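You operate a simulated robot arm through the tools that you are given. There is no shell and no other tool.

You run a simulated two-armed robot. Do the job below in one go: nothing can be reset, and whatever is moved stays where it is left.

TASK
Press the loose bale down to the mark on the bale card.
Fine: press tray in, press door shut and latched before you wind the crank; no deeper than the mark; leave the platen there and the straps loose.
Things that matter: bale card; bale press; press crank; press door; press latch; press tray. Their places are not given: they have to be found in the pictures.

The check looks at the end state, three seconds after you hand in, the way a careful person would. Anything else that was tipped, shoved, dropped, spilled or broken makes it a failure.

THE ROBOT
Two 7-joint arms with two-finger parallel grippers on one trunk that stands fixed in place. Base frame: the origin is at the foot of the trunk, x ahead of it, y to its left, z up. Lengths are in mm, angles in rad, forces in N, time in s.
The left shoulder is at [-38, 119, 907], the right one opposite. With the tool pointing down near the work surface each hand reaches from about 120 to 600 mm from the base axis, measured 20 degrees to its own side. Payload 3.43 kg a hand.
Tool frame (each hand has its own): the origin (TCP) lies between the finger pads and is the grasp point; the fingertips stand 30 mm ahead of it; z points along the fingers, y is the line along which they close. Largest opening 94 mm; finger width 28, thickness 10; the body of the gripper, 50 by 96 mm, starts 55 mm behind the TCP.
Orientation is that of the tool frame in the base frame, as a unit quaternion [x, y, z, w]. With the fingers straight down and closing along the base's y, the tool's x points along the base's -x, its y along +y and its z along -z.

THE INTERFACE
- The arms move only by the tool arm_command. It takes "left_steps", "right_steps" or both (then of equal length, played together; a hand with none holds still); each is one flat list of numbers, 7 for each row, row after row: the shift along the base's x, y, z in mm, then the turn, a rotation vector about the base's x, y, z in rad, then the opening in per cent of the stroke, from 0 (shut) to 100 (fully open). In form: [dx, dy, dz, rx, ry, rz, gripper, dx, dy, dz, rx, ry, rz, gripper, ...]. A call has 1 to 20 rows; each row shifts and turns the commanded pose from where the row before left it. A row lasts 0.2 s, in which the tool goes at most 50 mm and 0.15 rad; a call with a longer step from one row to the next is refused whole, and so is a gripper value outside its range. A pose out of reach is approached as far as the arm can. The call stops where the force on the tool passes 60 N (or 10 N more than at its start, if that is more) or the arm is blocked; 0.2 s more then pass. The fingers move at their own pace (about 153 mm/s each) and stop on an object; they squeeze with about 43 N. The grip force told is the motor's: it shows also when the fingers shut on nothing. Time passes only in rows, and 0.2 s behind the last, so rows that do not move let the fingers close. It gives the time, the measured TCP pose, the force on the tool (base axes), the opening and the grip force at its end, in the units of the frame above (readings bear some noise), with the torque about the TCP (base axes, N m) and any sound that the robot's microphone picked up.
- Cameras (640 x 400 px; columns grow to the right, rows downward): "scene" is now at [12.3, 22.7, 1610.6]; the picture's right is [0.25, -0.97, 0.00], its down [-0.77, -0.20, -0.60] and it looks along [0.58, 0.15, -0.80] (base axes); focal length 319 px, centre (320, 200). "left" rides on the left gripper at [76, -14, -102] in its tool frame; the picture's right is [0.18, 0.98, 0.00], its down [-0.75, 0.14, -0.64] and it looks along [-0.63, 0.12, 0.77] (tool axes); focal length 243 px, centre (320, 200). "right" rides on the right gripper at [76, 14, -103] in its tool frame; the picture's right is [-0.18, 0.98, 0.00], its down [-0.75, -0.14, -0.64] and it looks along [-0.63, -0.12, 0.77] (tool axes); focal length 243 px, centre (320, 200).
- grab_frame(camera): a new picture of that camera. It takes no simulated time.
- lift_body(by): moves the trunk up (or, below 0, down) by that many mm; the arms and the scene camera ride with it, the base frame stays. It gives what a move gives, with no picture.
- head_to(pan, tilt): turns the head with the scene camera to pan (to the left, within 2.496 rad either way) and tilt (down, from -0.506 to 1.204), counted from straight ahead of the robot (the tilt from the chest, where the trunk bows). It gives what a move gives.
- probe_pixels(camera, pixels): there is no depth. For up to 12 entries [column, row, z] of the newest picture of that camera ("zoom" is the newest enlarged one), the place [x, y] in the base frame at which the ray of that pixel passes the height z, good to about 3 mm, but the place of the scene camera against the robot may be out by one fixed shift of up to 18 mm in any direction. It takes no simulated time.
- zoom(camera, box): a new picture of the part [left, top, right, bottom] of that camera's present view, enlarged. It takes no simulated time.
- close_job(): hands the job in; it is judged then, once.

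Unless the task says otherwise, let go and move clear before handing in.

The tools are called after "Emit:" by a JSON object that holds its "name" and its "arguments". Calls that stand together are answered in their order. arm_command: Moves the arms, as the interface text tells. Its arguments: {"type":"object","properties":{"left_steps":{"type":"array","items":{"type":"number"}},"right_steps":{"type":"array","items":{"type":"number"}}},"required":[]} The other tools are called the same way: lift_body (by) moves the trunk up or down; head_to (pan, tilt) turns the head that bears the scene camera; grab_frame (camera) takes a picture; probe_pixels (camera, pixels) gives the place at which the rays of pixels pass given heights; zoom (camera, box) takes an enlarged picture of a part of a camera's view; close_job () hands the job in.

At the start:

```text
t: 0.0
left_ee_pos: [371.8, 326.4, 1278.0]
left_ee_rot: [0.0, 1.0, 0.0, 0.0]
left_contact_force: [-0.9, -0.3, 1.6]
left_moment: [0.01, 0.0, -0.02]
left_gripper_width: 93.8
left_finger_force: 0.0
right_ee_pos: [296.1, -8.9, 1279.7]
right_ee_rot: [0.0, 1.0, 0.0, 0.001]
right_contact_force: [-0.2, -0.4, 0.0]
right_moment: [-0.03, -0.01, -0.03]
right_gripper_width: 94.3
right_finger_force: 0.1
trunk travel left (down, up): [-328.0, 7.0]
head pan, tilt (commanded): [0.257, 0.925]
```

scene: 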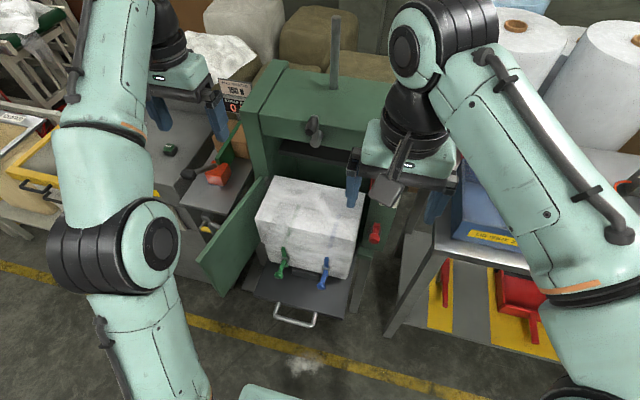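
right: 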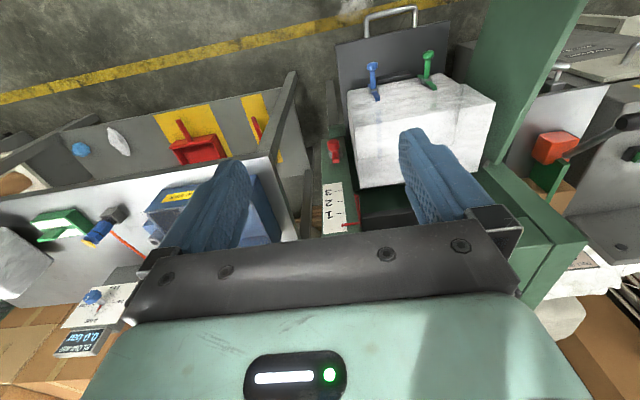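
left: 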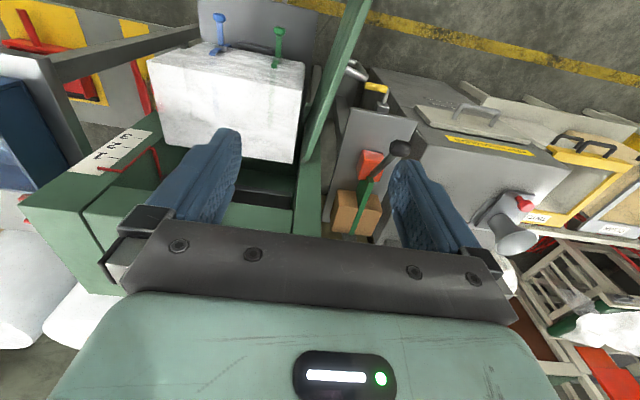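

The scene picture shows a green press near (320,170) with its tray pulled out (handle at about (297,318)), the door swung open at left (230,230) and a red latch near (375,233). I'll take enlarged views before moving anything.

Emit:
{"name": "zoom", "arguments": {"camera": "scene", "box": [180, 60, 420, 210]}}

Emit:
{"name": "zoom", "arguments": {"camera": "scene", "box": [180, 180, 420, 340]}}

Emit:
{"name": "zoom", "arguments": {"camera": "right", "box": [280, 0, 640, 260]}}

Emit:
{"name": "zoom", "arguments": {"camera": "left", "box": [20, 0, 420, 260]}}

```text
2.67 times, centred on (300, 135) of scene
```

zoom: 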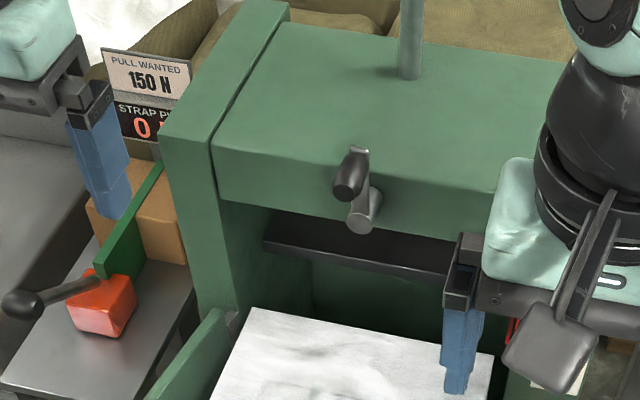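

```text
2.50 times, centred on (300, 260) of scene
```

zoom: 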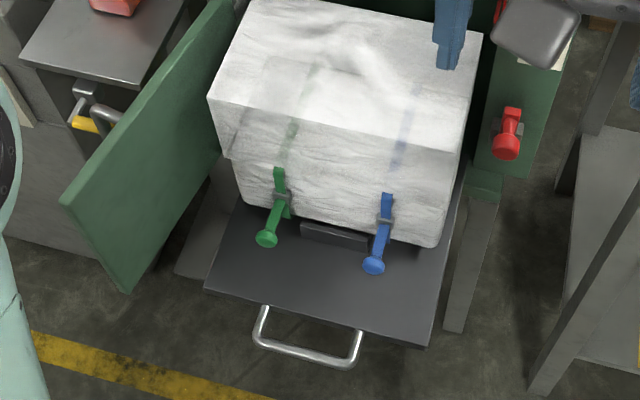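

```text
1.54 times, centred on (460, 130) of right
```

zoom: 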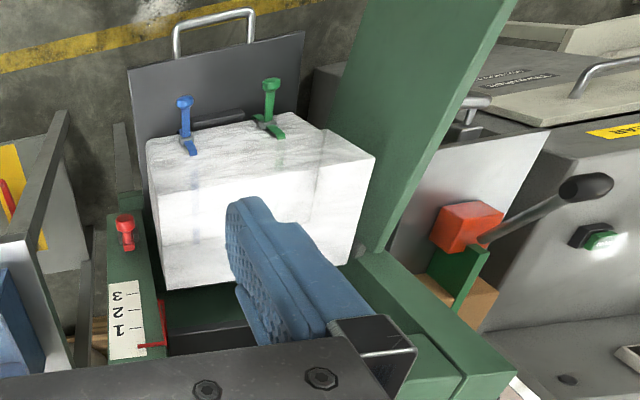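

```text
1.54 times, centred on (220, 130) of left
```

zoom: 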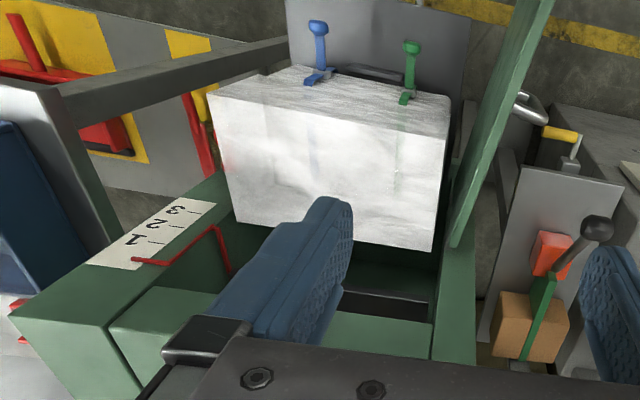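

The enlarged views show a 1-2-3 scale on the right post with a red pointer (right cam about (355,215)), a small crank at about (315,130) in the scene view, and a red latch at (375,233). I haven't found the bale card yet, so I'll turn the head to look around.

Emit:
{"name": "head_to", "arguments": {"pan": -0.5, "tilt": 0.8}}

Emit:
{"name": "grab_frame", "arguments": {"camera": "scene"}}

Emit:
{"name": "head_to", "arguments": {"pan": 1.0, "tilt": 0.8}}

Emit:
{"name": "grab_frame", "arguments": {"camera": "scene"}}

Emit:
{"name": "head_to", "arguments": {"pan": 0.1, "tilt": 0.6}}

Emit:
{"name": "grab_frame", "arguments": {"camera": "scene"}}

```text
t: 1.1
left_ee_pos: [373.3, 327.3, 1278.8]
left_ee_rot: [0.0, 1.0, -0.001, 0.0]
left_contact_force: [-1.3, -0.1, -0.4]
left_moment: [0.02, 0.03, -0.03]
left_gripper_width: 94.0
left_finger_force: 0.0
right_ee_pos: [298.2, -9.4, 1279.1]
right_ee_rot: [0.0, 1.0, 0.0, 0.001]
right_contact_force: [-0.5, 0.4, -0.6]
right_moment: [0.03, -0.03, -0.01]
right_gripper_width: 94.0
right_finger_force: 0.0
trunk travel left (down, up): [-328.0, 7.0]
head pan, tilt (commanded): [-0.499, 0.799]
```

```text
taken
```

scene: 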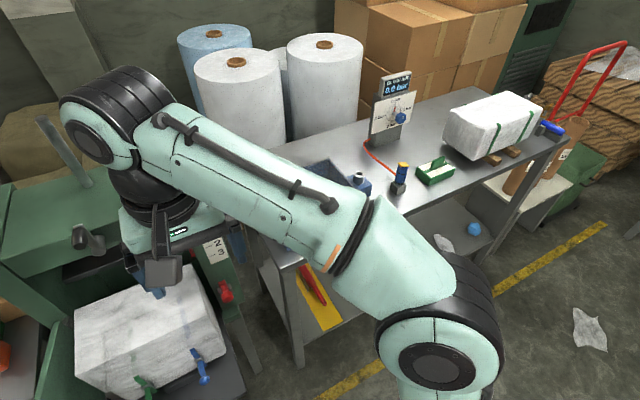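

```text
t: 2.7
left_ee_pos: [372.7, 326.6, 1278.6]
left_ee_rot: [0.0, 1.0, 0.001, 0.0]
left_contact_force: [-0.2, 0.2, 0.9]
left_moment: [0.01, -0.01, 0.02]
left_gripper_width: 93.8
left_finger_force: 0.0
right_ee_pos: [296.7, -9.7, 1278.3]
right_ee_rot: [0.0, 1.0, 0.0, 0.001]
right_contact_force: [-0.6, 0.0, 0.5]
right_moment: [0.0, 0.01, 0.0]
right_gripper_width: 94.2
right_finger_force: 0.1
trunk travel left (down, up): [-328.0, 7.0]
head pan, tilt (commanded): [1.0, 0.799]
```

```text
taken
```

scene: 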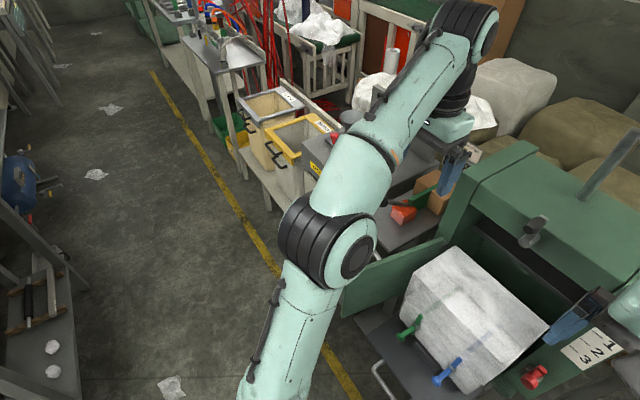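

```text
t: 3.9
left_ee_pos: [373.2, 327.5, 1278.1]
left_ee_rot: [-0.001, 1.0, 0.0, -0.001]
left_contact_force: [0.1, 0.4, -0.5]
left_moment: [0.0, -0.04, 0.0]
left_gripper_width: 94.1
left_finger_force: 0.0
right_ee_pos: [297.1, -7.9, 1278.9]
right_ee_rot: [-0.001, 1.0, 0.0, 0.001]
right_contact_force: [0.9, -0.7, -0.4]
right_moment: [-0.03, 0.02, -0.03]
right_gripper_width: 94.1
right_finger_force: 0.0
trunk travel left (down, up): [-328.0, 7.0]
head pan, tilt (commanded): [0.099, 0.6]
```

```text
taken
```

scene: 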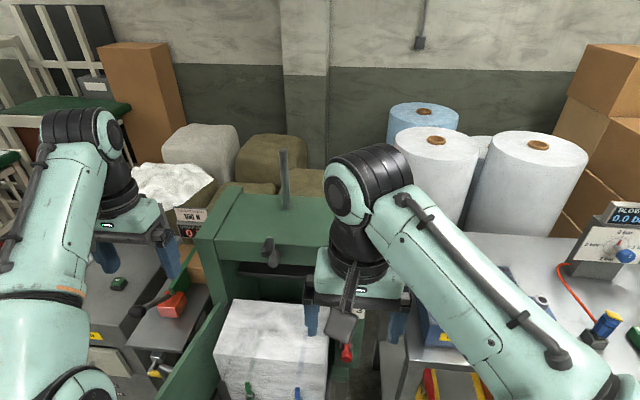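

No picture yet plainly shows a bale card. I'll point the head back at the press and zoom in on the card-like items: the scale at the right post, the label on the blue box, and the sign at back left.

Emit:
{"name": "head_to", "arguments": {"pan": -0.1, "tilt": 1.0}}

Emit:
{"name": "grab_frame", "arguments": {"camera": "scene"}}

Emit:
{"name": "zoom", "arguments": {"camera": "right", "box": [0, 150, 340, 360]}}

Emit:
{"name": "zoom", "arguments": {"camera": "right", "box": [300, 120, 400, 240]}}

Emit:
{"name": "zoom", "arguments": {"camera": "left", "box": [50, 120, 190, 210]}}

```text
t: 4.8
left_ee_pos: [372.6, 326.2, 1278.6]
left_ee_rot: [0.0, 1.0, 0.0, 0.0]
left_contact_force: [1.4, 0.2, 0.5]
left_moment: [0.01, 0.03, 0.0]
left_gripper_width: 93.8
left_finger_force: 0.0
right_ee_pos: [297.5, -7.8, 1278.8]
right_ee_rot: [0.001, 1.0, 0.0, 0.001]
right_contact_force: [0.2, -0.1, -0.3]
right_moment: [0.0, -0.01, -0.01]
right_gripper_width: 93.9
right_finger_force: 0.1
trunk travel left (down, up): [-328.0, 7.0]
head pan, tilt (commanded): [-0.099, 1.0]
```

```text
taken
```

scene: 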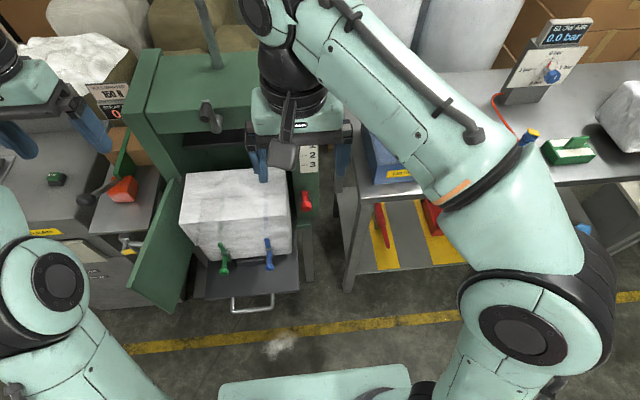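

```text
1.88 times, centred on (170, 255) of right
```

zoom: 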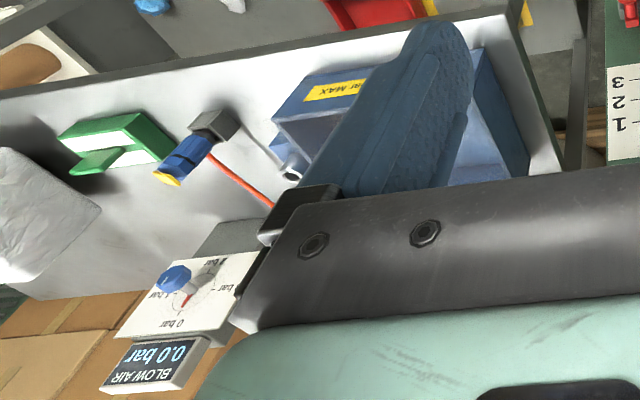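

```text
3.33 times, centred on (350, 180) of right
```

zoom: 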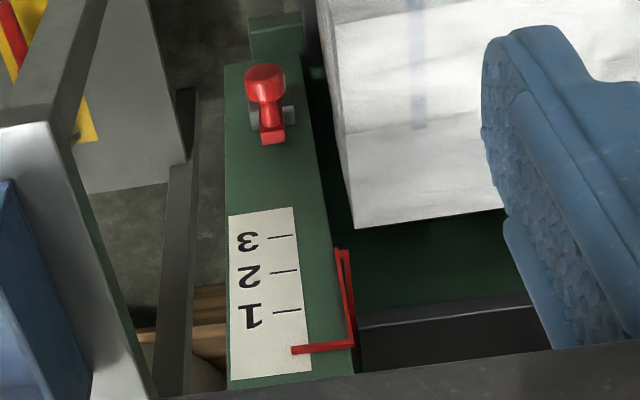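

```text
4.44 times, centred on (120, 165) of left
```

zoom: 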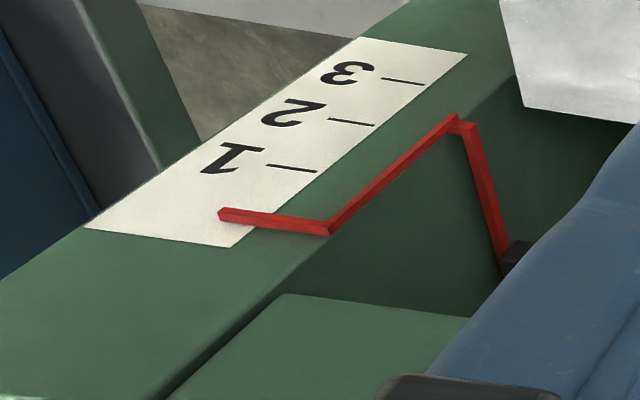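

The scale on the right post is clear, and the red pointer now sits just above "1". The card itself may be hidden by the arms. I'll move both hands outward in free air and look again.

Emit:
{"name": "arm_command", "arguments": {"right_steps": [-20, -40, 0, 0, 0, 0, 100, -20, -40, 0, 0, 0, 0, 100, -10, -45, 0, 0, 0, 0, 100, 0, -45, 0, 0, 0, 0, 100, 0, -45, 0, 0, 0, 0, 100, 0, -45, 0, 0, 0, 0, 100, 0, -45, 0, 0, 0, 0, 100], "left_steps": [-20, 20, 0, 0, 0, 0, 100, -20, 20, 0, 0, 0, 0, 100, -20, 20, 0, 0, 0, 0, 100, -20, 20, 0, 0, 0, 0, 100, -20, 20, 0, 0, 0, 0, 100, -20, 20, 0, 0, 0, 0, 100, 0, 0, 0, 0, 0, 0, 100]}}

Emit:
{"name": "head_to", "arguments": {"pan": 0.15, "tilt": 0.85}}

Emit:
{"name": "grab_frame", "arguments": {"camera": "scene"}}

Emit:
{"name": "grab_frame", "arguments": {"camera": "right"}}

Emit:
{"name": "grab_frame", "arguments": {"camera": "left"}}

```text
t: 6.4
left_ee_pos: [252.8, 445.2, 1281.2]
left_ee_rot: [0.0, 1.0, 0.0, 0.0]
left_contact_force: [-1.2, 0.3, -0.3]
left_moment: [0.01, 0.04, -0.01]
left_gripper_width: 93.9
left_finger_force: 0.1
right_ee_pos: [243.8, -314.4, 1281.3]
right_ee_rot: [0.0, 1.0, 0.0, 0.001]
right_contact_force: [-0.1, -0.3, -0.5]
right_moment: [0.02, 0.04, 0.02]
right_gripper_width: 94.0
right_finger_force: 0.1
trunk travel left (down, up): [-328.0, 7.0]
head pan, tilt (commanded): [-0.099, 1.0]
```

```text
t: 7.1
left_ee_pos: [253.0, 445.4, 1280.9]
left_ee_rot: [0.0, 1.0, 0.0, 0.0]
left_contact_force: [0.1, -0.3, 0.5]
left_moment: [-0.02, 0.03, -0.01]
left_gripper_width: 94.0
left_finger_force: 0.1
right_ee_pos: [244.5, -312.0, 1280.1]
right_ee_rot: [0.001, 1.0, -0.001, 0.001]
right_contact_force: [-0.2, -0.9, -1.1]
right_moment: [0.01, 0.05, 0.02]
right_gripper_width: 94.0
right_finger_force: 0.0
trunk travel left (down, up): [-328.0, 7.0]
head pan, tilt (commanded): [0.15, 0.85]
```

```text
taken
```

scene: 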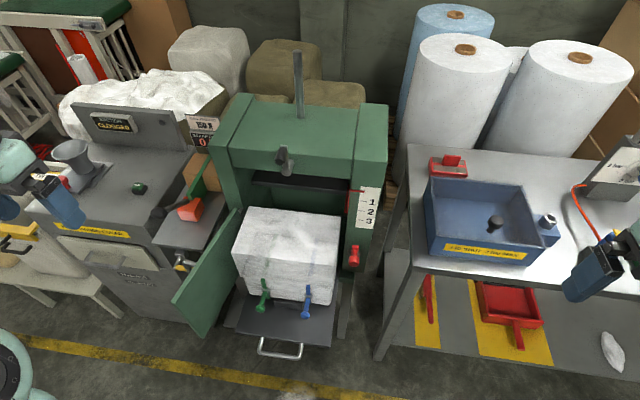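

```text
taken
```

right: 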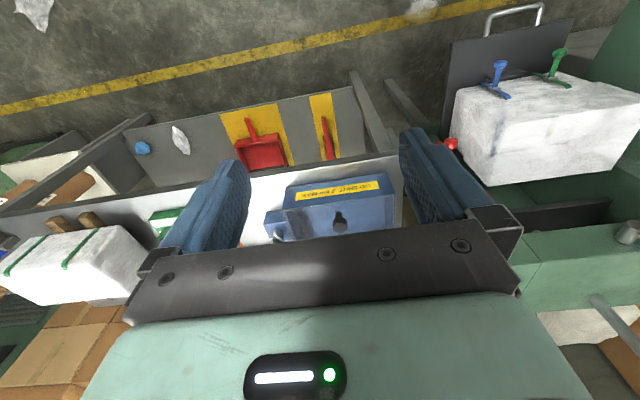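

```text
taken
```

left: 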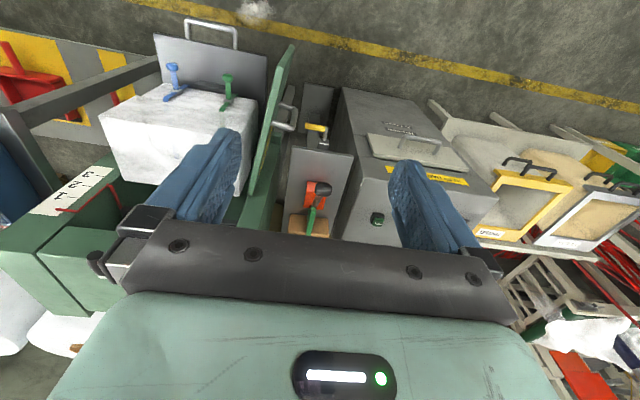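

The view of the press is now unobstructed: scale at (367,208), latch at (354,257), crank at (284,157), door at (207,275). I'll enlarge the regions where a card might be.

Emit:
{"name": "zoom", "arguments": {"camera": "scene", "box": [60, 90, 240, 200]}}

Emit:
{"name": "zoom", "arguments": {"camera": "scene", "box": [200, 80, 400, 205]}}

Emit:
{"name": "zoom", "arguments": {"camera": "scene", "box": [280, 160, 420, 300]}}

Emit:
{"name": "zoom", "arguments": {"camera": "scene", "box": [380, 130, 640, 290]}}

Emit:
{"name": "zoom", "arguments": {"camera": "scene", "box": [0, 200, 240, 350]}}

```text
3.56 times, centred on (150, 145) of scene
```

zoom: 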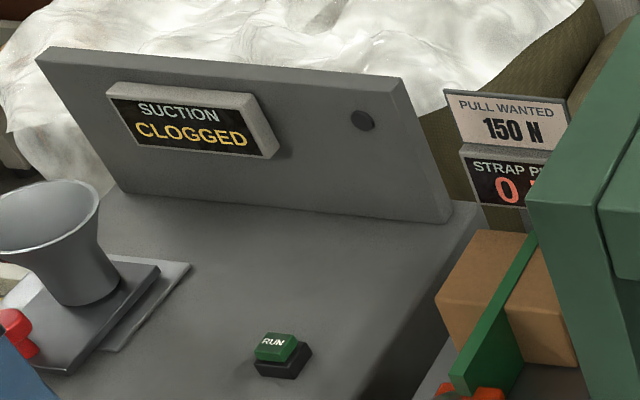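

```text
3.20 times, centred on (300, 142) of scene
```

zoom: 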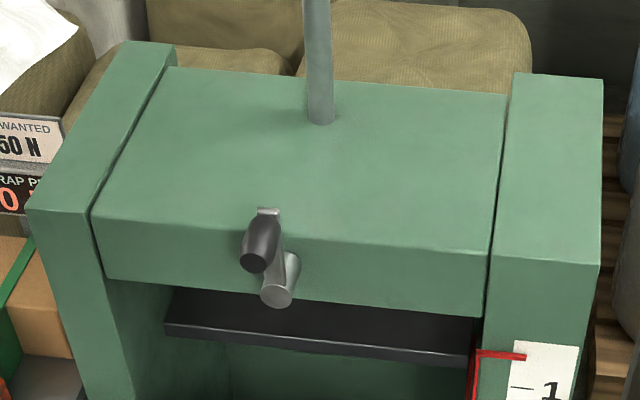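

```text
2.86 times, centred on (350, 230) of scene
```

zoom: 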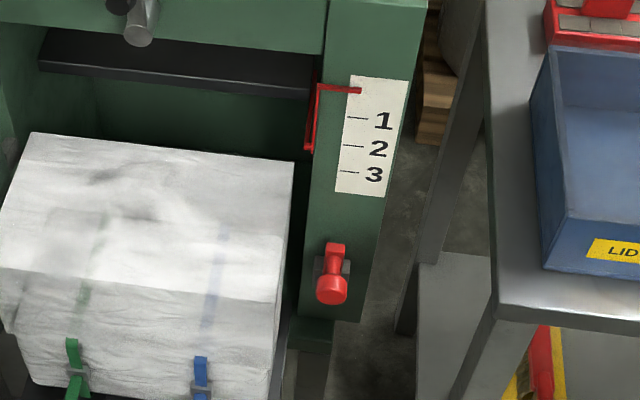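

```text
2.46 times, centred on (510, 210) of scene
```

zoom: 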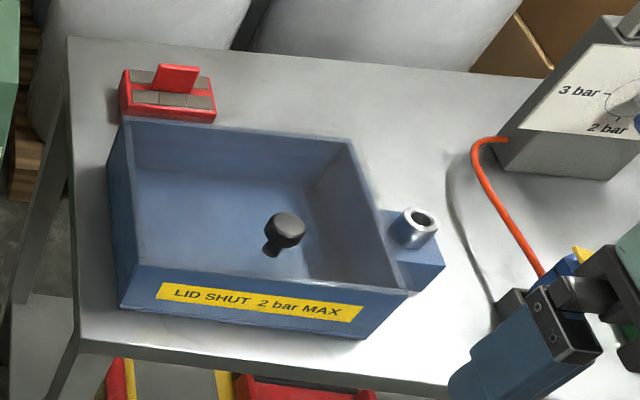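

```text
2.67 times, centred on (120, 275) of scene
```

zoom: 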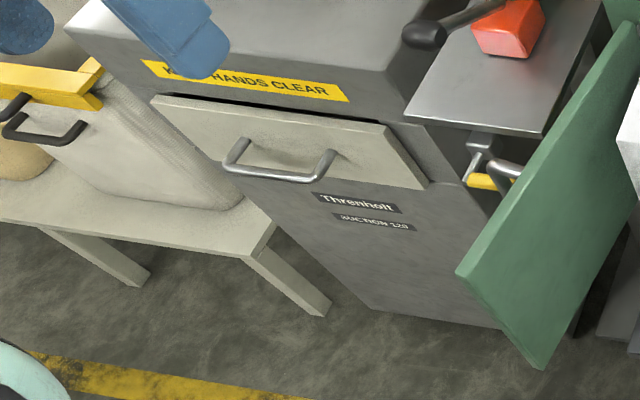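

Still no bale card. I'll sweep the head wider, to both sides and lower.

Emit:
{"name": "head_to", "arguments": {"pan": -0.8, "tilt": 0.6}}

Emit:
{"name": "grab_frame", "arguments": {"camera": "scene"}}

Emit:
{"name": "head_to", "arguments": {"pan": 0.9, "tilt": 0.5}}

Emit:
{"name": "grab_frame", "arguments": {"camera": "scene"}}

Emit:
{"name": "head_to", "arguments": {"pan": 0.15, "tilt": 0.2}}

Emit:
{"name": "grab_frame", "arguments": {"camera": "scene"}}

Emit:
{"name": "head_to", "arguments": {"pan": 0.15, "tilt": 1.2}}

Emit:
{"name": "grab_frame", "arguments": {"camera": "scene"}}

```text
t: 8.4
left_ee_pos: [253.3, 446.0, 1280.4]
left_ee_rot: [0.0, 1.0, 0.0, -0.001]
left_contact_force: [0.0, -0.6, -0.4]
left_moment: [0.01, 0.02, -0.02]
left_gripper_width: 94.3
left_finger_force: 0.1
right_ee_pos: [243.9, -313.1, 1282.1]
right_ee_rot: [-0.001, 1.0, 0.0, 0.002]
right_contact_force: [0.0, -0.5, 0.9]
right_moment: [-0.01, 0.02, 0.04]
right_gripper_width: 94.1
right_finger_force: 0.0
trunk travel left (down, up): [-328.0, 7.0]
head pan, tilt (commanded): [-0.799, 0.6]
```

```text
taken
```

scene: 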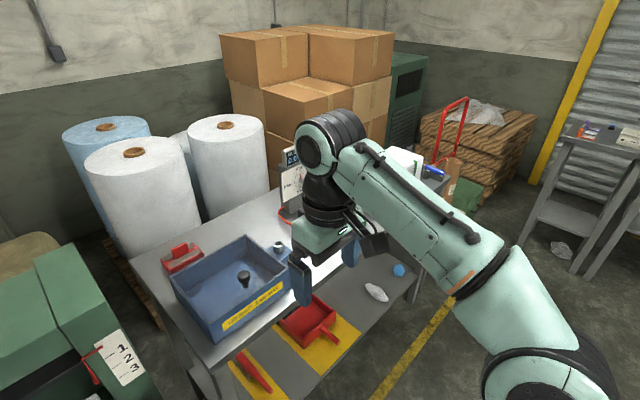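

```text
t: 10.1
left_ee_pos: [252.7, 446.1, 1280.2]
left_ee_rot: [0.0, 1.0, 0.001, -0.001]
left_contact_force: [-0.1, 0.3, 0.0]
left_moment: [-0.02, 0.05, -0.02]
left_gripper_width: 94.0
left_finger_force: 0.1
right_ee_pos: [243.7, -313.1, 1280.7]
right_ee_rot: [0.0, 1.0, 0.0, 0.001]
right_contact_force: [0.4, 0.4, 0.1]
right_moment: [-0.02, 0.03, -0.03]
right_gripper_width: 93.9
right_finger_force: 0.0
trunk travel left (down, up): [-328.0, 7.0]
head pan, tilt (commanded): [0.901, 0.499]
```

```text
taken
```

scene: 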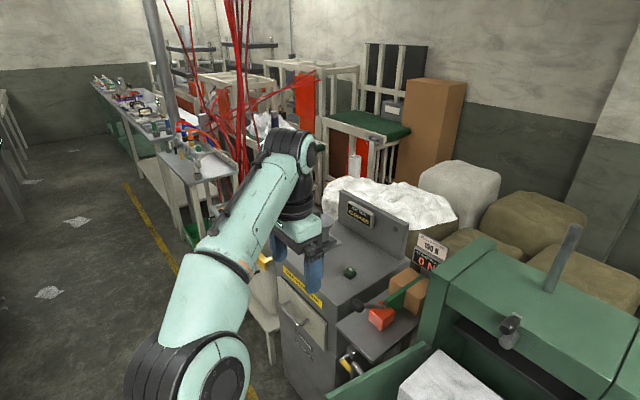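

```text
t: 11.2
left_ee_pos: [251.7, 446.9, 1279.9]
left_ee_rot: [0.0, 1.0, -0.001, 0.0]
left_contact_force: [0.0, -0.9, 0.3]
left_moment: [-0.01, -0.02, 0.0]
left_gripper_width: 94.0
left_finger_force: 0.0
right_ee_pos: [244.0, -313.3, 1280.4]
right_ee_rot: [0.0, 1.0, -0.001, 0.001]
right_contact_force: [-0.2, 0.1, 0.1]
right_moment: [0.02, 0.01, 0.02]
right_gripper_width: 93.9
right_finger_force: 0.2
trunk travel left (down, up): [-328.0, 7.0]
head pan, tilt (commanded): [0.15, 0.201]
```

```text
taken
```

scene: 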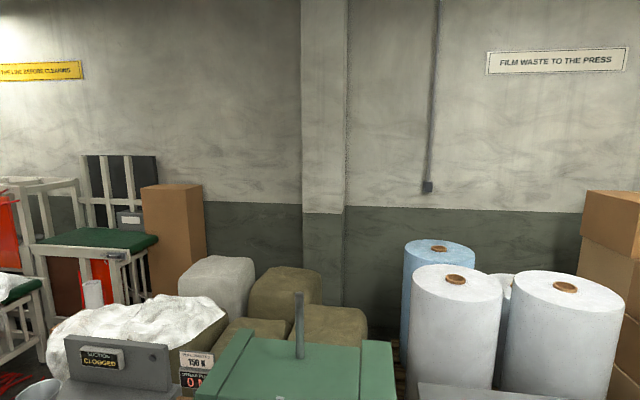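

```text
t: 12.5
left_ee_pos: [252.5, 445.6, 1279.5]
left_ee_rot: [0.0, 1.0, 0.001, 0.001]
left_contact_force: [0.5, -0.3, -0.3]
left_moment: [0.04, 0.01, -0.01]
left_gripper_width: 93.8
left_finger_force: 0.1
right_ee_pos: [243.6, -312.2, 1282.9]
right_ee_rot: [0.0, 1.0, 0.0, 0.0]
right_contact_force: [-0.1, -0.5, 0.1]
right_moment: [0.01, 0.04, 0.01]
right_gripper_width: 93.7
right_finger_force: 0.3
trunk travel left (down, up): [-328.0, 7.0]
head pan, tilt (commanded): [0.15, 1.201]
```

```text
taken
```

scene: 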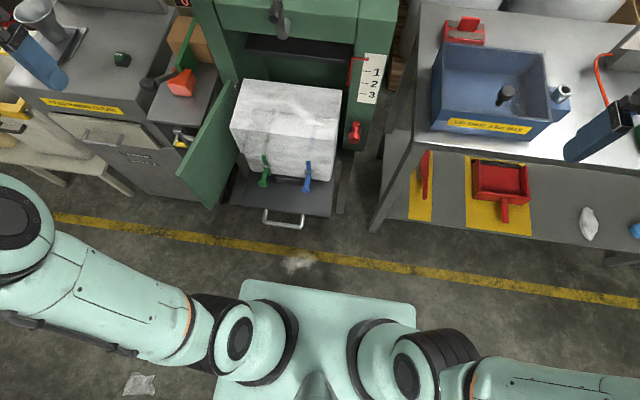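

The sweep showed no card at the far tables. The door's outer face and the press's sides are still unseen, so I'll zoom with the wrist cameras on the door and the bale front.

Emit:
{"name": "zoom", "arguments": {"camera": "left", "box": [140, 20, 400, 240]}}

Emit:
{"name": "zoom", "arguments": {"camera": "scene", "box": [170, 60, 350, 240]}}

Emit:
{"name": "zoom", "arguments": {"camera": "right", "box": [380, 0, 640, 240]}}

```text
1.82 times, centred on (270, 130) of left
```

zoom: 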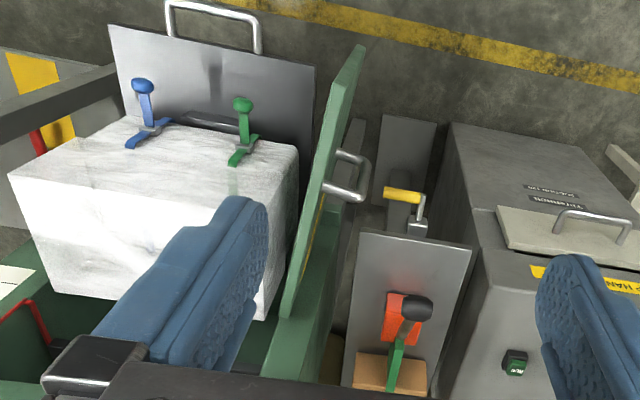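

```text
2.22 times, centred on (260, 150) of scene
```

zoom: 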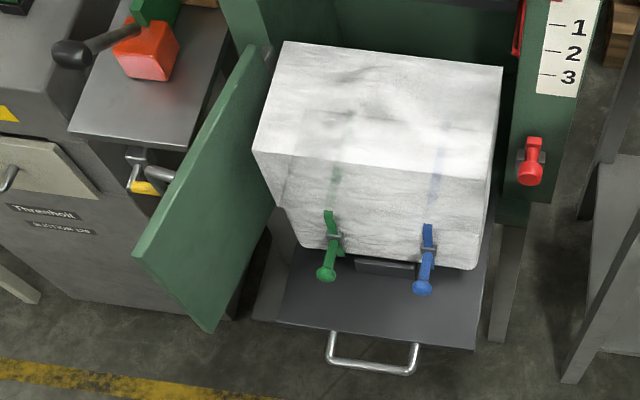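

```text
1.67 times, centred on (510, 120) of right
```

zoom: 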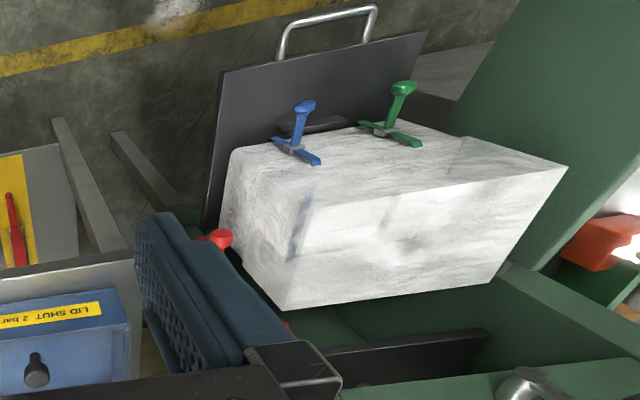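

In the left zoom, the door's outer face carries a bar handle and something yellow at about (318,205), which may be the card. I'll yaw the left hand toward -y so its camera can see that face.

Emit:
{"name": "arm_command", "arguments": {"left_steps": [0, 20, 0, 0, 0, -0.15, 100, 0, 20, 0, 0, 0, -0.15, 100, 0, 20, 0, 0, 0, -0.15, 100, 0, 20, -20, 0, 0, -0.15, 100, 0, 10, -20, 0, 0, -0.15, 100, 0, 10, -20, 0, 0, -0.15, 100, 0, 0, -20, 0, 0, -0.15, 100, 0, 0, 0, 0, 0, 0, 100]}}

Emit:
{"name": "grab_frame", "arguments": {"camera": "left"}}

```text
t: 14.3
left_ee_pos: [253.4, 546.9, 1198.2]
left_ee_rot: [0.502, 0.865, -0.001, 0.0]
left_contact_force: [0.1, -0.4, 0.8]
left_moment: [-0.03, -0.01, 0.02]
left_gripper_width: 93.9
left_finger_force: 0.1
right_ee_pos: [244.4, -312.6, 1282.0]
right_ee_rot: [0.0, 1.0, 0.001, 0.001]
right_contact_force: [-0.4, 0.4, -0.2]
right_moment: [-0.01, 0.01, 0.02]
right_gripper_width: 94.3
right_finger_force: 0.0
trunk travel left (down, up): [-328.0, 7.0]
head pan, tilt (commanded): [0.15, 1.201]
```

```text
taken
```

left: 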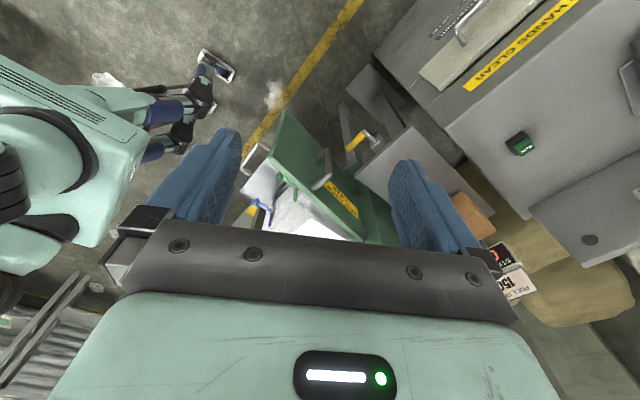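

Emit:
{"name": "zoom", "arguments": {"camera": "left", "box": [230, 100, 400, 240]}}

Emit:
{"name": "zoom", "arguments": {"camera": "left", "box": [450, 220, 560, 320]}}

```text
2.86 times, centred on (315, 170) of left
```

zoom: 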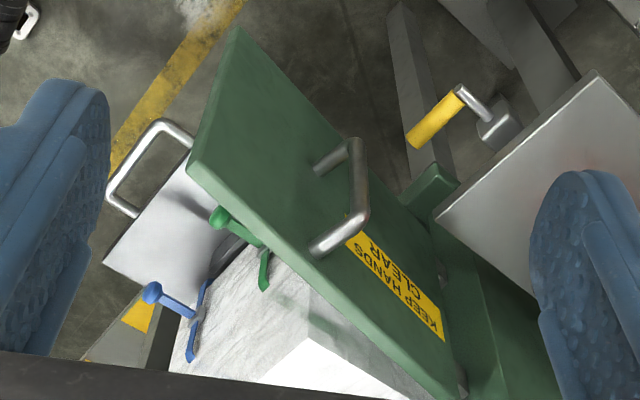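

```text
4.00 times, centred on (505, 270) of left
```

zoom: 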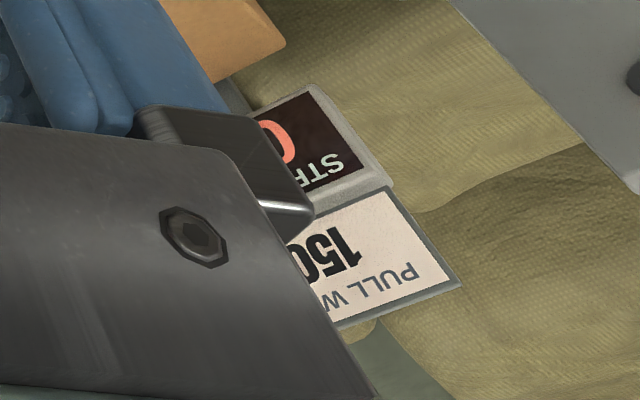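

The door's outer face only reads "KEEP HANDS CLEAR", so it isn't the card. In the earlier right-hand view there was a strapped bale at (490,125) with a blue pen and something brown and white at (555,160), so I'll look there.

Emit:
{"name": "head_to", "arguments": {"pan": -0.7, "tilt": 0.75}}

Emit:
{"name": "grab_frame", "arguments": {"camera": "scene"}}

Emit:
{"name": "zoom", "arguments": {"camera": "scene", "box": [320, 60, 560, 220]}}

Emit:
{"name": "zoom", "arguments": {"camera": "right", "box": [0, 100, 240, 320]}}

```text
t: 15.4
left_ee_pos: [254.1, 546.6, 1198.6]
left_ee_rot: [0.5, 0.866, 0.001, 0.0]
left_contact_force: [-0.1, -0.3, 0.1]
left_moment: [0.0, 0.0, 0.01]
left_gripper_width: 94.0
left_finger_force: 0.1
right_ee_pos: [243.5, -312.6, 1282.5]
right_ee_rot: [0.001, 1.0, 0.0, 0.001]
right_contact_force: [0.6, 0.0, -0.3]
right_moment: [-0.03, 0.0, 0.0]
right_gripper_width: 94.0
right_finger_force: 0.0
trunk travel left (down, up): [-328.0, 7.0]
head pan, tilt (commanded): [-0.7, 0.75]
```

```text
taken
```

scene: 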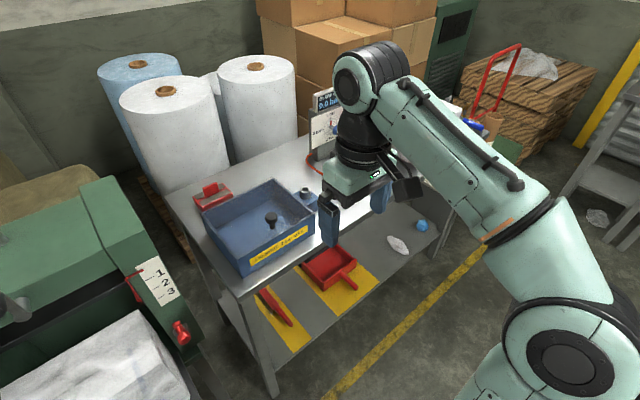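

```text
2.50 times, centred on (440, 140) of scene
```

zoom: 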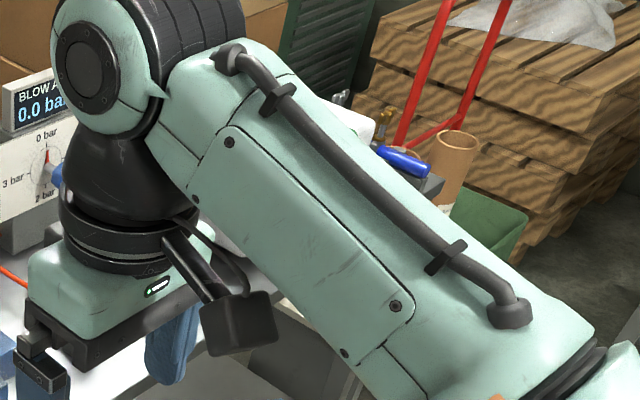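

```text
1.82 times, centred on (120, 210) of right
```

zoom: 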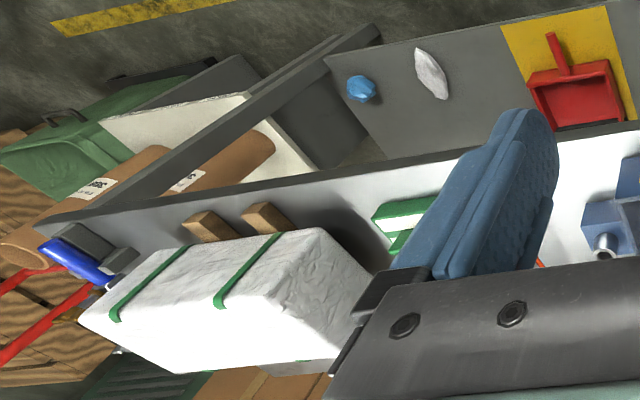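

No card there, just a finished strapped bale and tools. I'll check behind and to the far sides by panning wide.

Emit:
{"name": "head_to", "arguments": {"pan": -1.6, "tilt": 0.5}}

Emit:
{"name": "grab_frame", "arguments": {"camera": "scene"}}

Emit:
{"name": "head_to", "arguments": {"pan": -2.45, "tilt": 0.5}}

Emit:
{"name": "grab_frame", "arguments": {"camera": "scene"}}

Emit:
{"name": "head_to", "arguments": {"pan": 2.45, "tilt": 0.5}}

Emit:
{"name": "grab_frame", "arguments": {"camera": "scene"}}

Emit:
{"name": "head_to", "arguments": {"pan": 1.6, "tilt": 0.6}}

Emit:
{"name": "grab_frame", "arguments": {"camera": "scene"}}

```text
t: 16.6
left_ee_pos: [254.0, 546.4, 1197.7]
left_ee_rot: [0.5, 0.866, 0.001, 0.0]
left_contact_force: [-0.3, -0.4, 0.9]
left_moment: [-0.01, 0.01, -0.01]
left_gripper_width: 94.0
left_finger_force: 0.2
right_ee_pos: [243.2, -313.9, 1282.0]
right_ee_rot: [0.0, 1.0, 0.0, 0.0]
right_contact_force: [-0.4, -0.7, 0.2]
right_moment: [-0.02, 0.0, 0.05]
right_gripper_width: 94.1
right_finger_force: 0.0
trunk travel left (down, up): [-328.0, 7.0]
head pan, tilt (commanded): [-1.6, 0.499]
```

```text
taken
```

scene: 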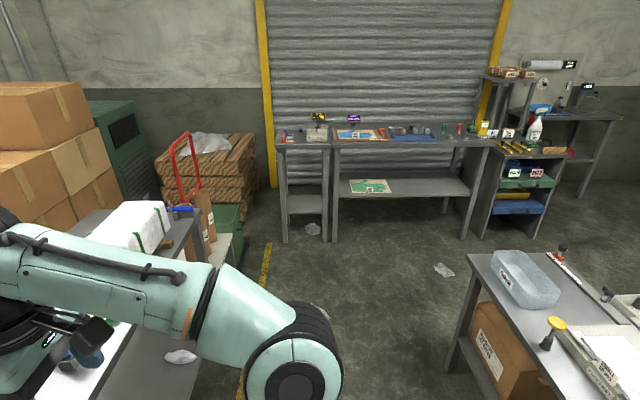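

```text
t: 17.8
left_ee_pos: [254.9, 547.2, 1198.3]
left_ee_rot: [0.501, 0.865, 0.0, 0.0]
left_contact_force: [-0.3, 0.3, 0.6]
left_moment: [-0.02, 0.0, 0.02]
left_gripper_width: 93.9
left_finger_force: 0.0
right_ee_pos: [242.9, -311.6, 1281.9]
right_ee_rot: [0.0, 1.0, 0.001, 0.001]
right_contact_force: [-0.2, -0.2, 0.7]
right_moment: [-0.01, 0.01, 0.01]
right_gripper_width: 94.0
right_finger_force: 0.0
trunk travel left (down, up): [-328.0, 7.0]
head pan, tilt (commanded): [-2.45, 0.499]
```

```text
taken
```

scene: 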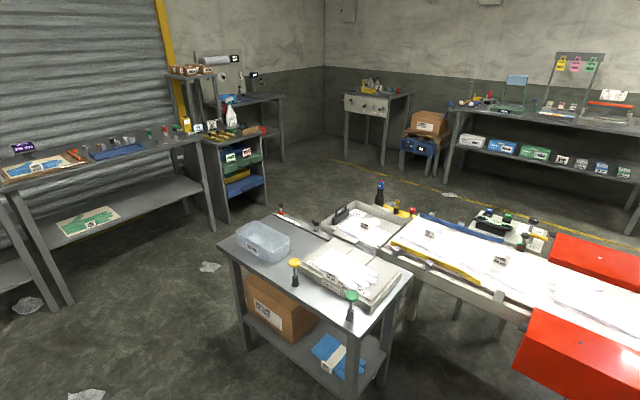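

```text
t: 21.7
left_ee_pos: [253.0, 546.4, 1198.2]
left_ee_rot: [0.5, 0.866, 0.0, -0.001]
left_contact_force: [0.5, 0.4, 0.1]
left_moment: [0.02, -0.01, -0.04]
left_gripper_width: 94.0
left_finger_force: 0.2
right_ee_pos: [244.0, -313.8, 1281.5]
right_ee_rot: [0.0, 1.0, 0.001, 0.001]
right_contact_force: [-0.5, 0.0, 0.3]
right_moment: [-0.02, -0.03, 0.0]
right_gripper_width: 94.0
right_finger_force: 0.1
trunk travel left (down, up): [-328.0, 7.0]
head pan, tilt (commanded): [2.45, 0.499]
```

```text
taken
```

scene: 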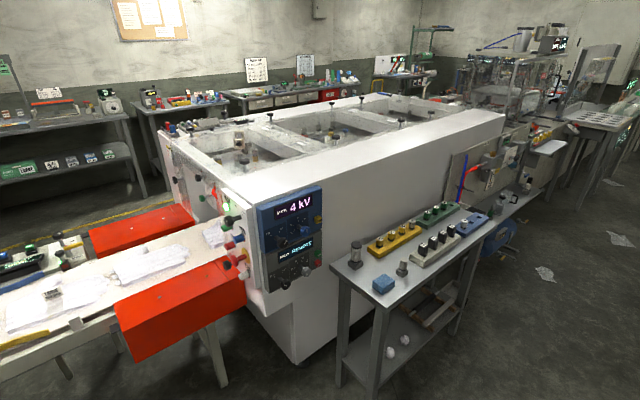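

```text
t: 22.9
left_ee_pos: [255.0, 546.5, 1199.9]
left_ee_rot: [0.501, 0.866, 0.0, 0.0]
left_contact_force: [-0.8, 0.0, 0.2]
left_moment: [-0.01, 0.02, 0.01]
left_gripper_width: 94.1
left_finger_force: 0.0
right_ee_pos: [244.9, -312.6, 1281.7]
right_ee_rot: [0.0, 1.0, 0.0, 0.001]
right_contact_force: [0.4, -0.4, -0.8]
right_moment: [-0.03, -0.02, 0.0]
right_gripper_width: 93.8
right_finger_force: 0.1
trunk travel left (down, up): [-328.0, 7.0]
head pan, tilt (commanded): [1.6, 0.6]
```

```text
taken
```

scene: 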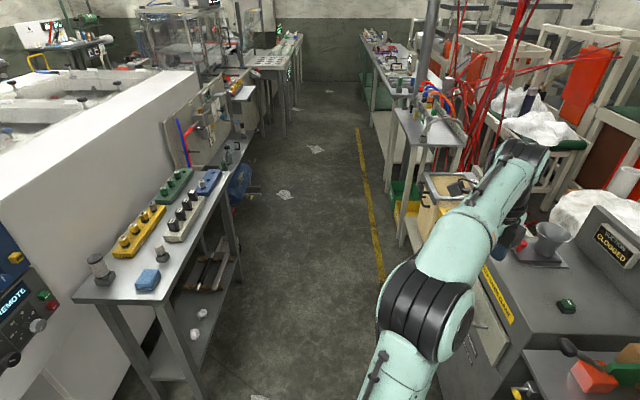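

The rest of the room looks unrelated. I'll return to the press view and measure its geometry, which should also tell me where a hidden card face could be.

Emit:
{"name": "head_to", "arguments": {"pan": 0.15, "tilt": 0.85}}

Emit:
{"name": "grab_frame", "arguments": {"camera": "scene"}}

Emit:
{"name": "probe_pixels", "arguments": {"camera": "scene", "pixels": [[367, 208, 900], [367, 208, 1000], [354, 257, 900], [284, 157, 1000], [284, 157, 1100], [261, 345, 700], [261, 345, 800], [300, 345, 700], [300, 345, 800], [184, 300, 800], [213, 120, 1100], [386, 106, 1100]]}}

Emit:
{"name": "probe_pixels", "arguments": {"camera": "right", "pixels": [[452, 143, 800], [452, 143, 900], [452, 143, 1000], [500, 65, 700], [500, 65, 800], [500, 65, 900], [640, 230, 900], [640, 230, 1000], [640, 230, 1100], [485, 35, 700], [485, 35, 800], [485, 35, 900]]}}

```text
t: 24.4
left_ee_pos: [254.1, 545.8, 1198.8]
left_ee_rot: [0.501, 0.866, 0.001, -0.001]
left_contact_force: [0.0, 1.3, 0.1]
left_moment: [0.0, 0.0, 0.0]
left_gripper_width: 93.9
left_finger_force: 0.1
right_ee_pos: [243.7, -313.3, 1280.7]
right_ee_rot: [0.0, 1.0, -0.001, 0.001]
right_contact_force: [-0.2, -1.0, -0.2]
right_moment: [0.0, -0.06, 0.03]
right_gripper_width: 94.1
right_finger_force: 0.0
trunk travel left (down, up): [-328.0, 7.0]
head pan, tilt (commanded): [0.15, 0.85]
```

```text
taken
```

scene: 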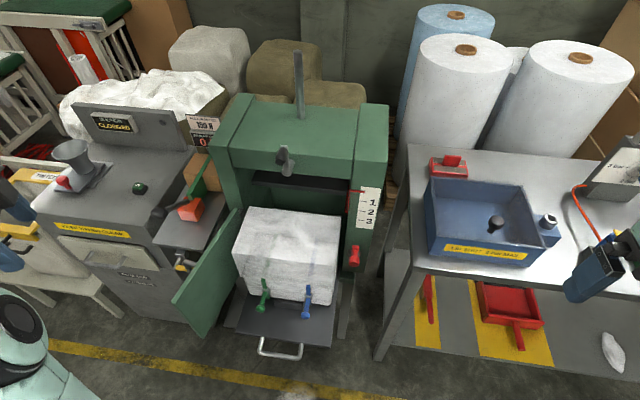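

```text
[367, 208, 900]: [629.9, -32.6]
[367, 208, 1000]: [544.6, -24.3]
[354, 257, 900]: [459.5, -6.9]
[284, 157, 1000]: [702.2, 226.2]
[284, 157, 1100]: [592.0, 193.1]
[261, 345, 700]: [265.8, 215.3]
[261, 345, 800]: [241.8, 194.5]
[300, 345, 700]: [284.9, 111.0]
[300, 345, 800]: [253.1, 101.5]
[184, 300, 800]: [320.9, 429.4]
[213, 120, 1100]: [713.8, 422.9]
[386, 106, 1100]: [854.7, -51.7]
```

```text
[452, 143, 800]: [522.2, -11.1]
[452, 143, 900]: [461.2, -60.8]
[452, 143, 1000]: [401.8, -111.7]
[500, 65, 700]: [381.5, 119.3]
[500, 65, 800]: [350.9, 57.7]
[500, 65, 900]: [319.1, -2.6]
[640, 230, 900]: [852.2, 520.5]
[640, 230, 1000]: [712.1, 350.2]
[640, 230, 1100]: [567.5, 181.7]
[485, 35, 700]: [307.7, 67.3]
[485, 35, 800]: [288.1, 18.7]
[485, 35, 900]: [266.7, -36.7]
```

Triangulating the two cameras puts the latch knob at about (522, -11, 800). I'll yaw the right hand toward +y to see the press's right side, and the left hand's view covers its left side.

Emit:
{"name": "arm_command", "arguments": {"right_steps": [0, 0, -30, 0, 0, 0.15, 100, 0, 0, -30, 0, 0, 0.15, 100, 0, 0, -30, 0, 0, 0.15, 100, 0, 0, -30, 0, 0, 0.15, 100, 0, 0, 0, 0, 0, 0.15, 100, 0, 0, 0, 0, 0, 0.15, 100, 0, 0, 0, 0, 0, 0, 100]}}

Emit:
{"name": "grab_frame", "arguments": {"camera": "right"}}

Emit:
{"name": "arm_command", "arguments": {"left_steps": [30, 0, 0, 0, 0, 0.15, 100, 30, 0, 0, 0, 0, 0.15, 100, 30, 0, 0, 0, 0, 0.15, 100, 0, 0, 0, 0, 0, 0, 100]}}

Emit:
{"name": "grab_frame", "arguments": {"camera": "left"}}

```text
t: 26.0
left_ee_pos: [253.8, 547.4, 1198.0]
left_ee_rot: [0.5, 0.866, 0.0, -0.001]
left_contact_force: [-0.8, 0.0, 0.4]
left_moment: [0.02, 0.0, -0.01]
left_gripper_width: 94.1
left_finger_force: 0.1
right_ee_pos: [248.5, -314.7, 1158.2]
right_ee_rot: [-0.436, 0.9, 0.0, 0.001]
right_contact_force: [0.6, -0.1, 0.1]
right_moment: [0.02, -0.03, 0.04]
right_gripper_width: 94.0
right_finger_force: 0.1
trunk travel left (down, up): [-328.0, 7.0]
head pan, tilt (commanded): [0.15, 0.85]
```

```text
taken
```

right: 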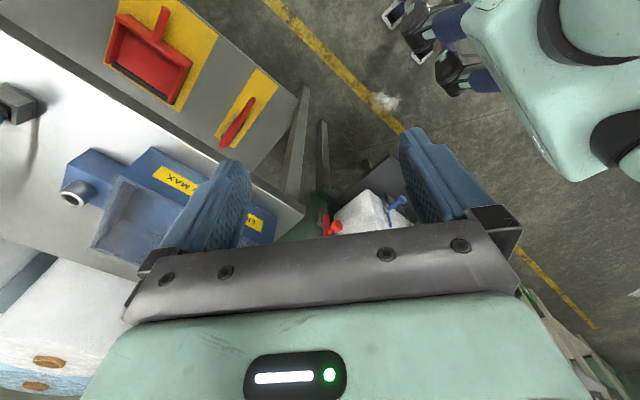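

```text
t: 27.0
left_ee_pos: [331.9, 546.8, 1198.3]
left_ee_rot: [0.318, 0.948, 0.0, 0.0]
left_contact_force: [-0.5, 0.4, 0.2]
left_moment: [0.05, 0.0, 0.03]
left_gripper_width: 94.2
left_finger_force: 0.0
left hand out of reach, approached as far as the arm can: row 3
right_ee_pos: [248.3, -315.1, 1159.7]
right_ee_rot: [-0.434, 0.901, 0.0, 0.001]
right_contact_force: [0.2, -0.2, -0.9]
right_moment: [0.04, -0.01, 0.03]
right_gripper_width: 94.2
right_finger_force: 0.1
trunk travel left (down, up): [-328.0, 7.0]
head pan, tilt (commanded): [0.15, 0.85]
```

```text
taken
```

left: 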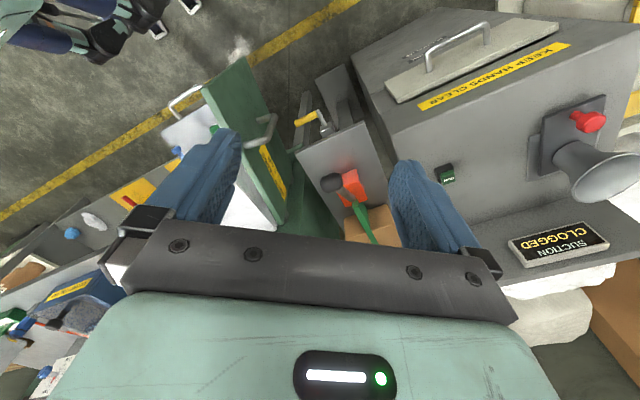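

The press's flanks are still blocked by the hands. I'll look closer at the two-part sign near (203,130) in the scene view and at the area around the press front.

Emit:
{"name": "zoom", "arguments": {"camera": "scene", "box": [170, 100, 240, 150]}}

Emit:
{"name": "zoom", "arguments": {"camera": "scene", "box": [330, 170, 400, 280]}}

Emit:
{"name": "zoom", "arguments": {"camera": "scene", "box": [220, 260, 370, 370]}}

Emit:
{"name": "zoom", "arguments": {"camera": "right", "box": [250, 80, 430, 250]}}

Emit:
{"name": "zoom", "arguments": {"camera": "left", "box": [150, 60, 420, 250]}}

```text
8.00 times, centred on (205, 125) of scene
```

zoom: 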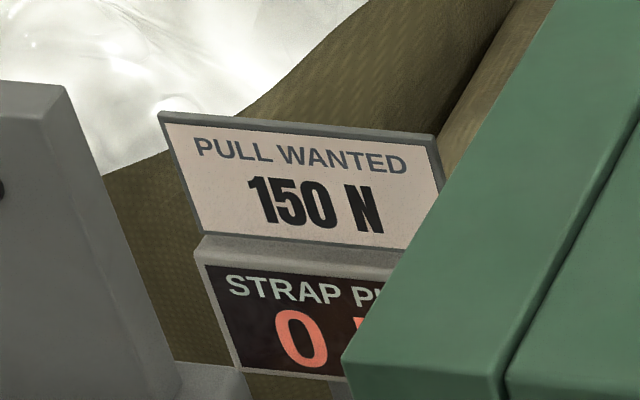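

```text
3.64 times, centred on (365, 225) of scene
```

zoom: 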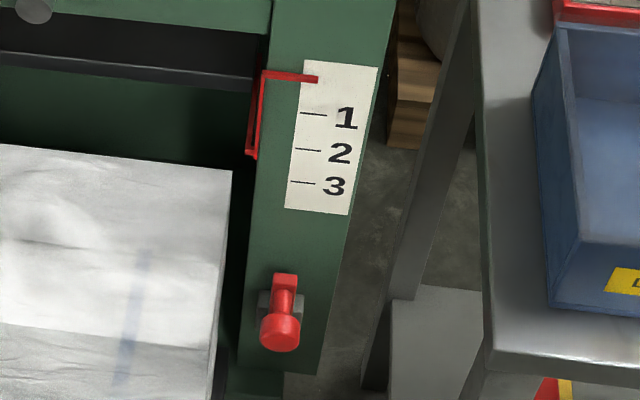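

```text
3.64 times, centred on (295, 315) of scene
```

zoom: 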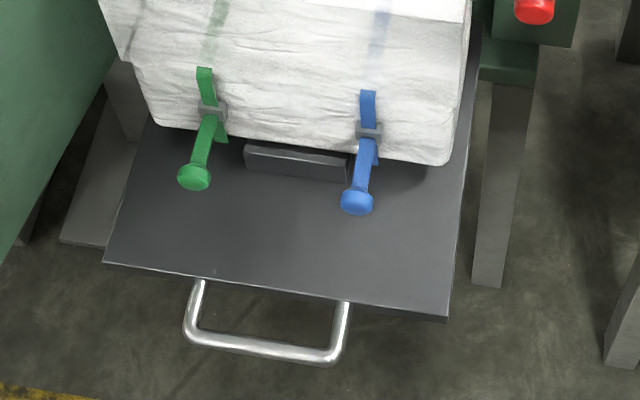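

```text
2.35 times, centred on (340, 165) of right
```

zoom: 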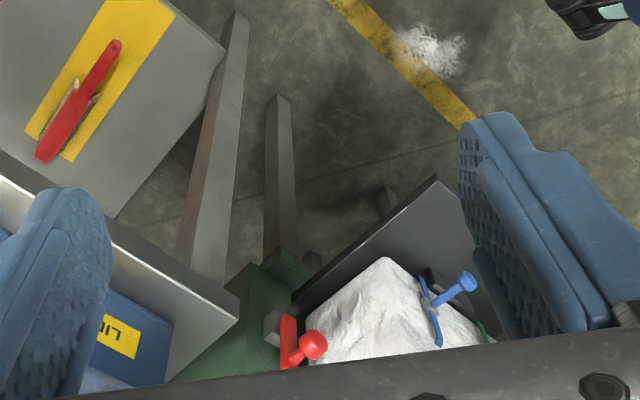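

```text
2.11 times, centred on (285, 155) of left
```

zoom: 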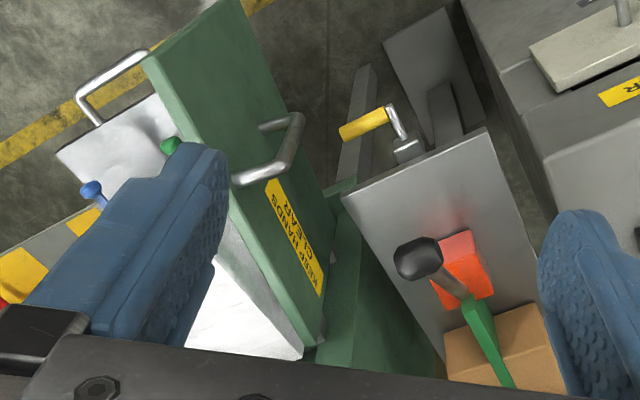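

The card isn't in any of these views. I'll pitch the right hand's gaze up (rotating in free air) so its camera can see the press's right flank above the gripper body.

Emit:
{"name": "arm_command", "arguments": {"right_steps": [0, 0, 0, 0.117, -0.093, 0, 100, 0, 0, 0, 0.117, -0.093, 0, 100, 0, 0, 0, 0.117, -0.093, 0, 100, 0, 0, 0, 0.117, -0.093, 0, 100, 0, 0, 0, 0, 0, 0, 100]}}

Emit:
{"name": "grab_frame", "arguments": {"camera": "right"}}

```text
t: 28.2
left_ee_pos: [332.9, 546.7, 1198.5]
left_ee_rot: [0.319, 0.948, -0.001, 0.0]
left_contact_force: [0.0, 0.6, -0.5]
left_moment: [0.02, -0.02, -0.03]
left_gripper_width: 93.9
left_finger_force: 0.0
right_ee_pos: [247.0, -313.2, 1158.9]
right_ee_rot: [-0.415, 0.86, 0.128, 0.267]
right_contact_force: [0.2, 0.4, 0.1]
right_moment: [0.03, 0.0, -0.02]
right_gripper_width: 94.3
right_finger_force: 0.0
trunk travel left (down, up): [-328.0, 7.0]
head pan, tilt (commanded): [0.15, 0.85]
```

```text
taken
```

right: 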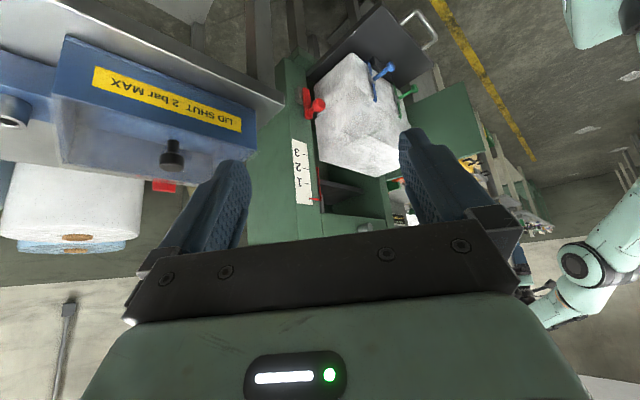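

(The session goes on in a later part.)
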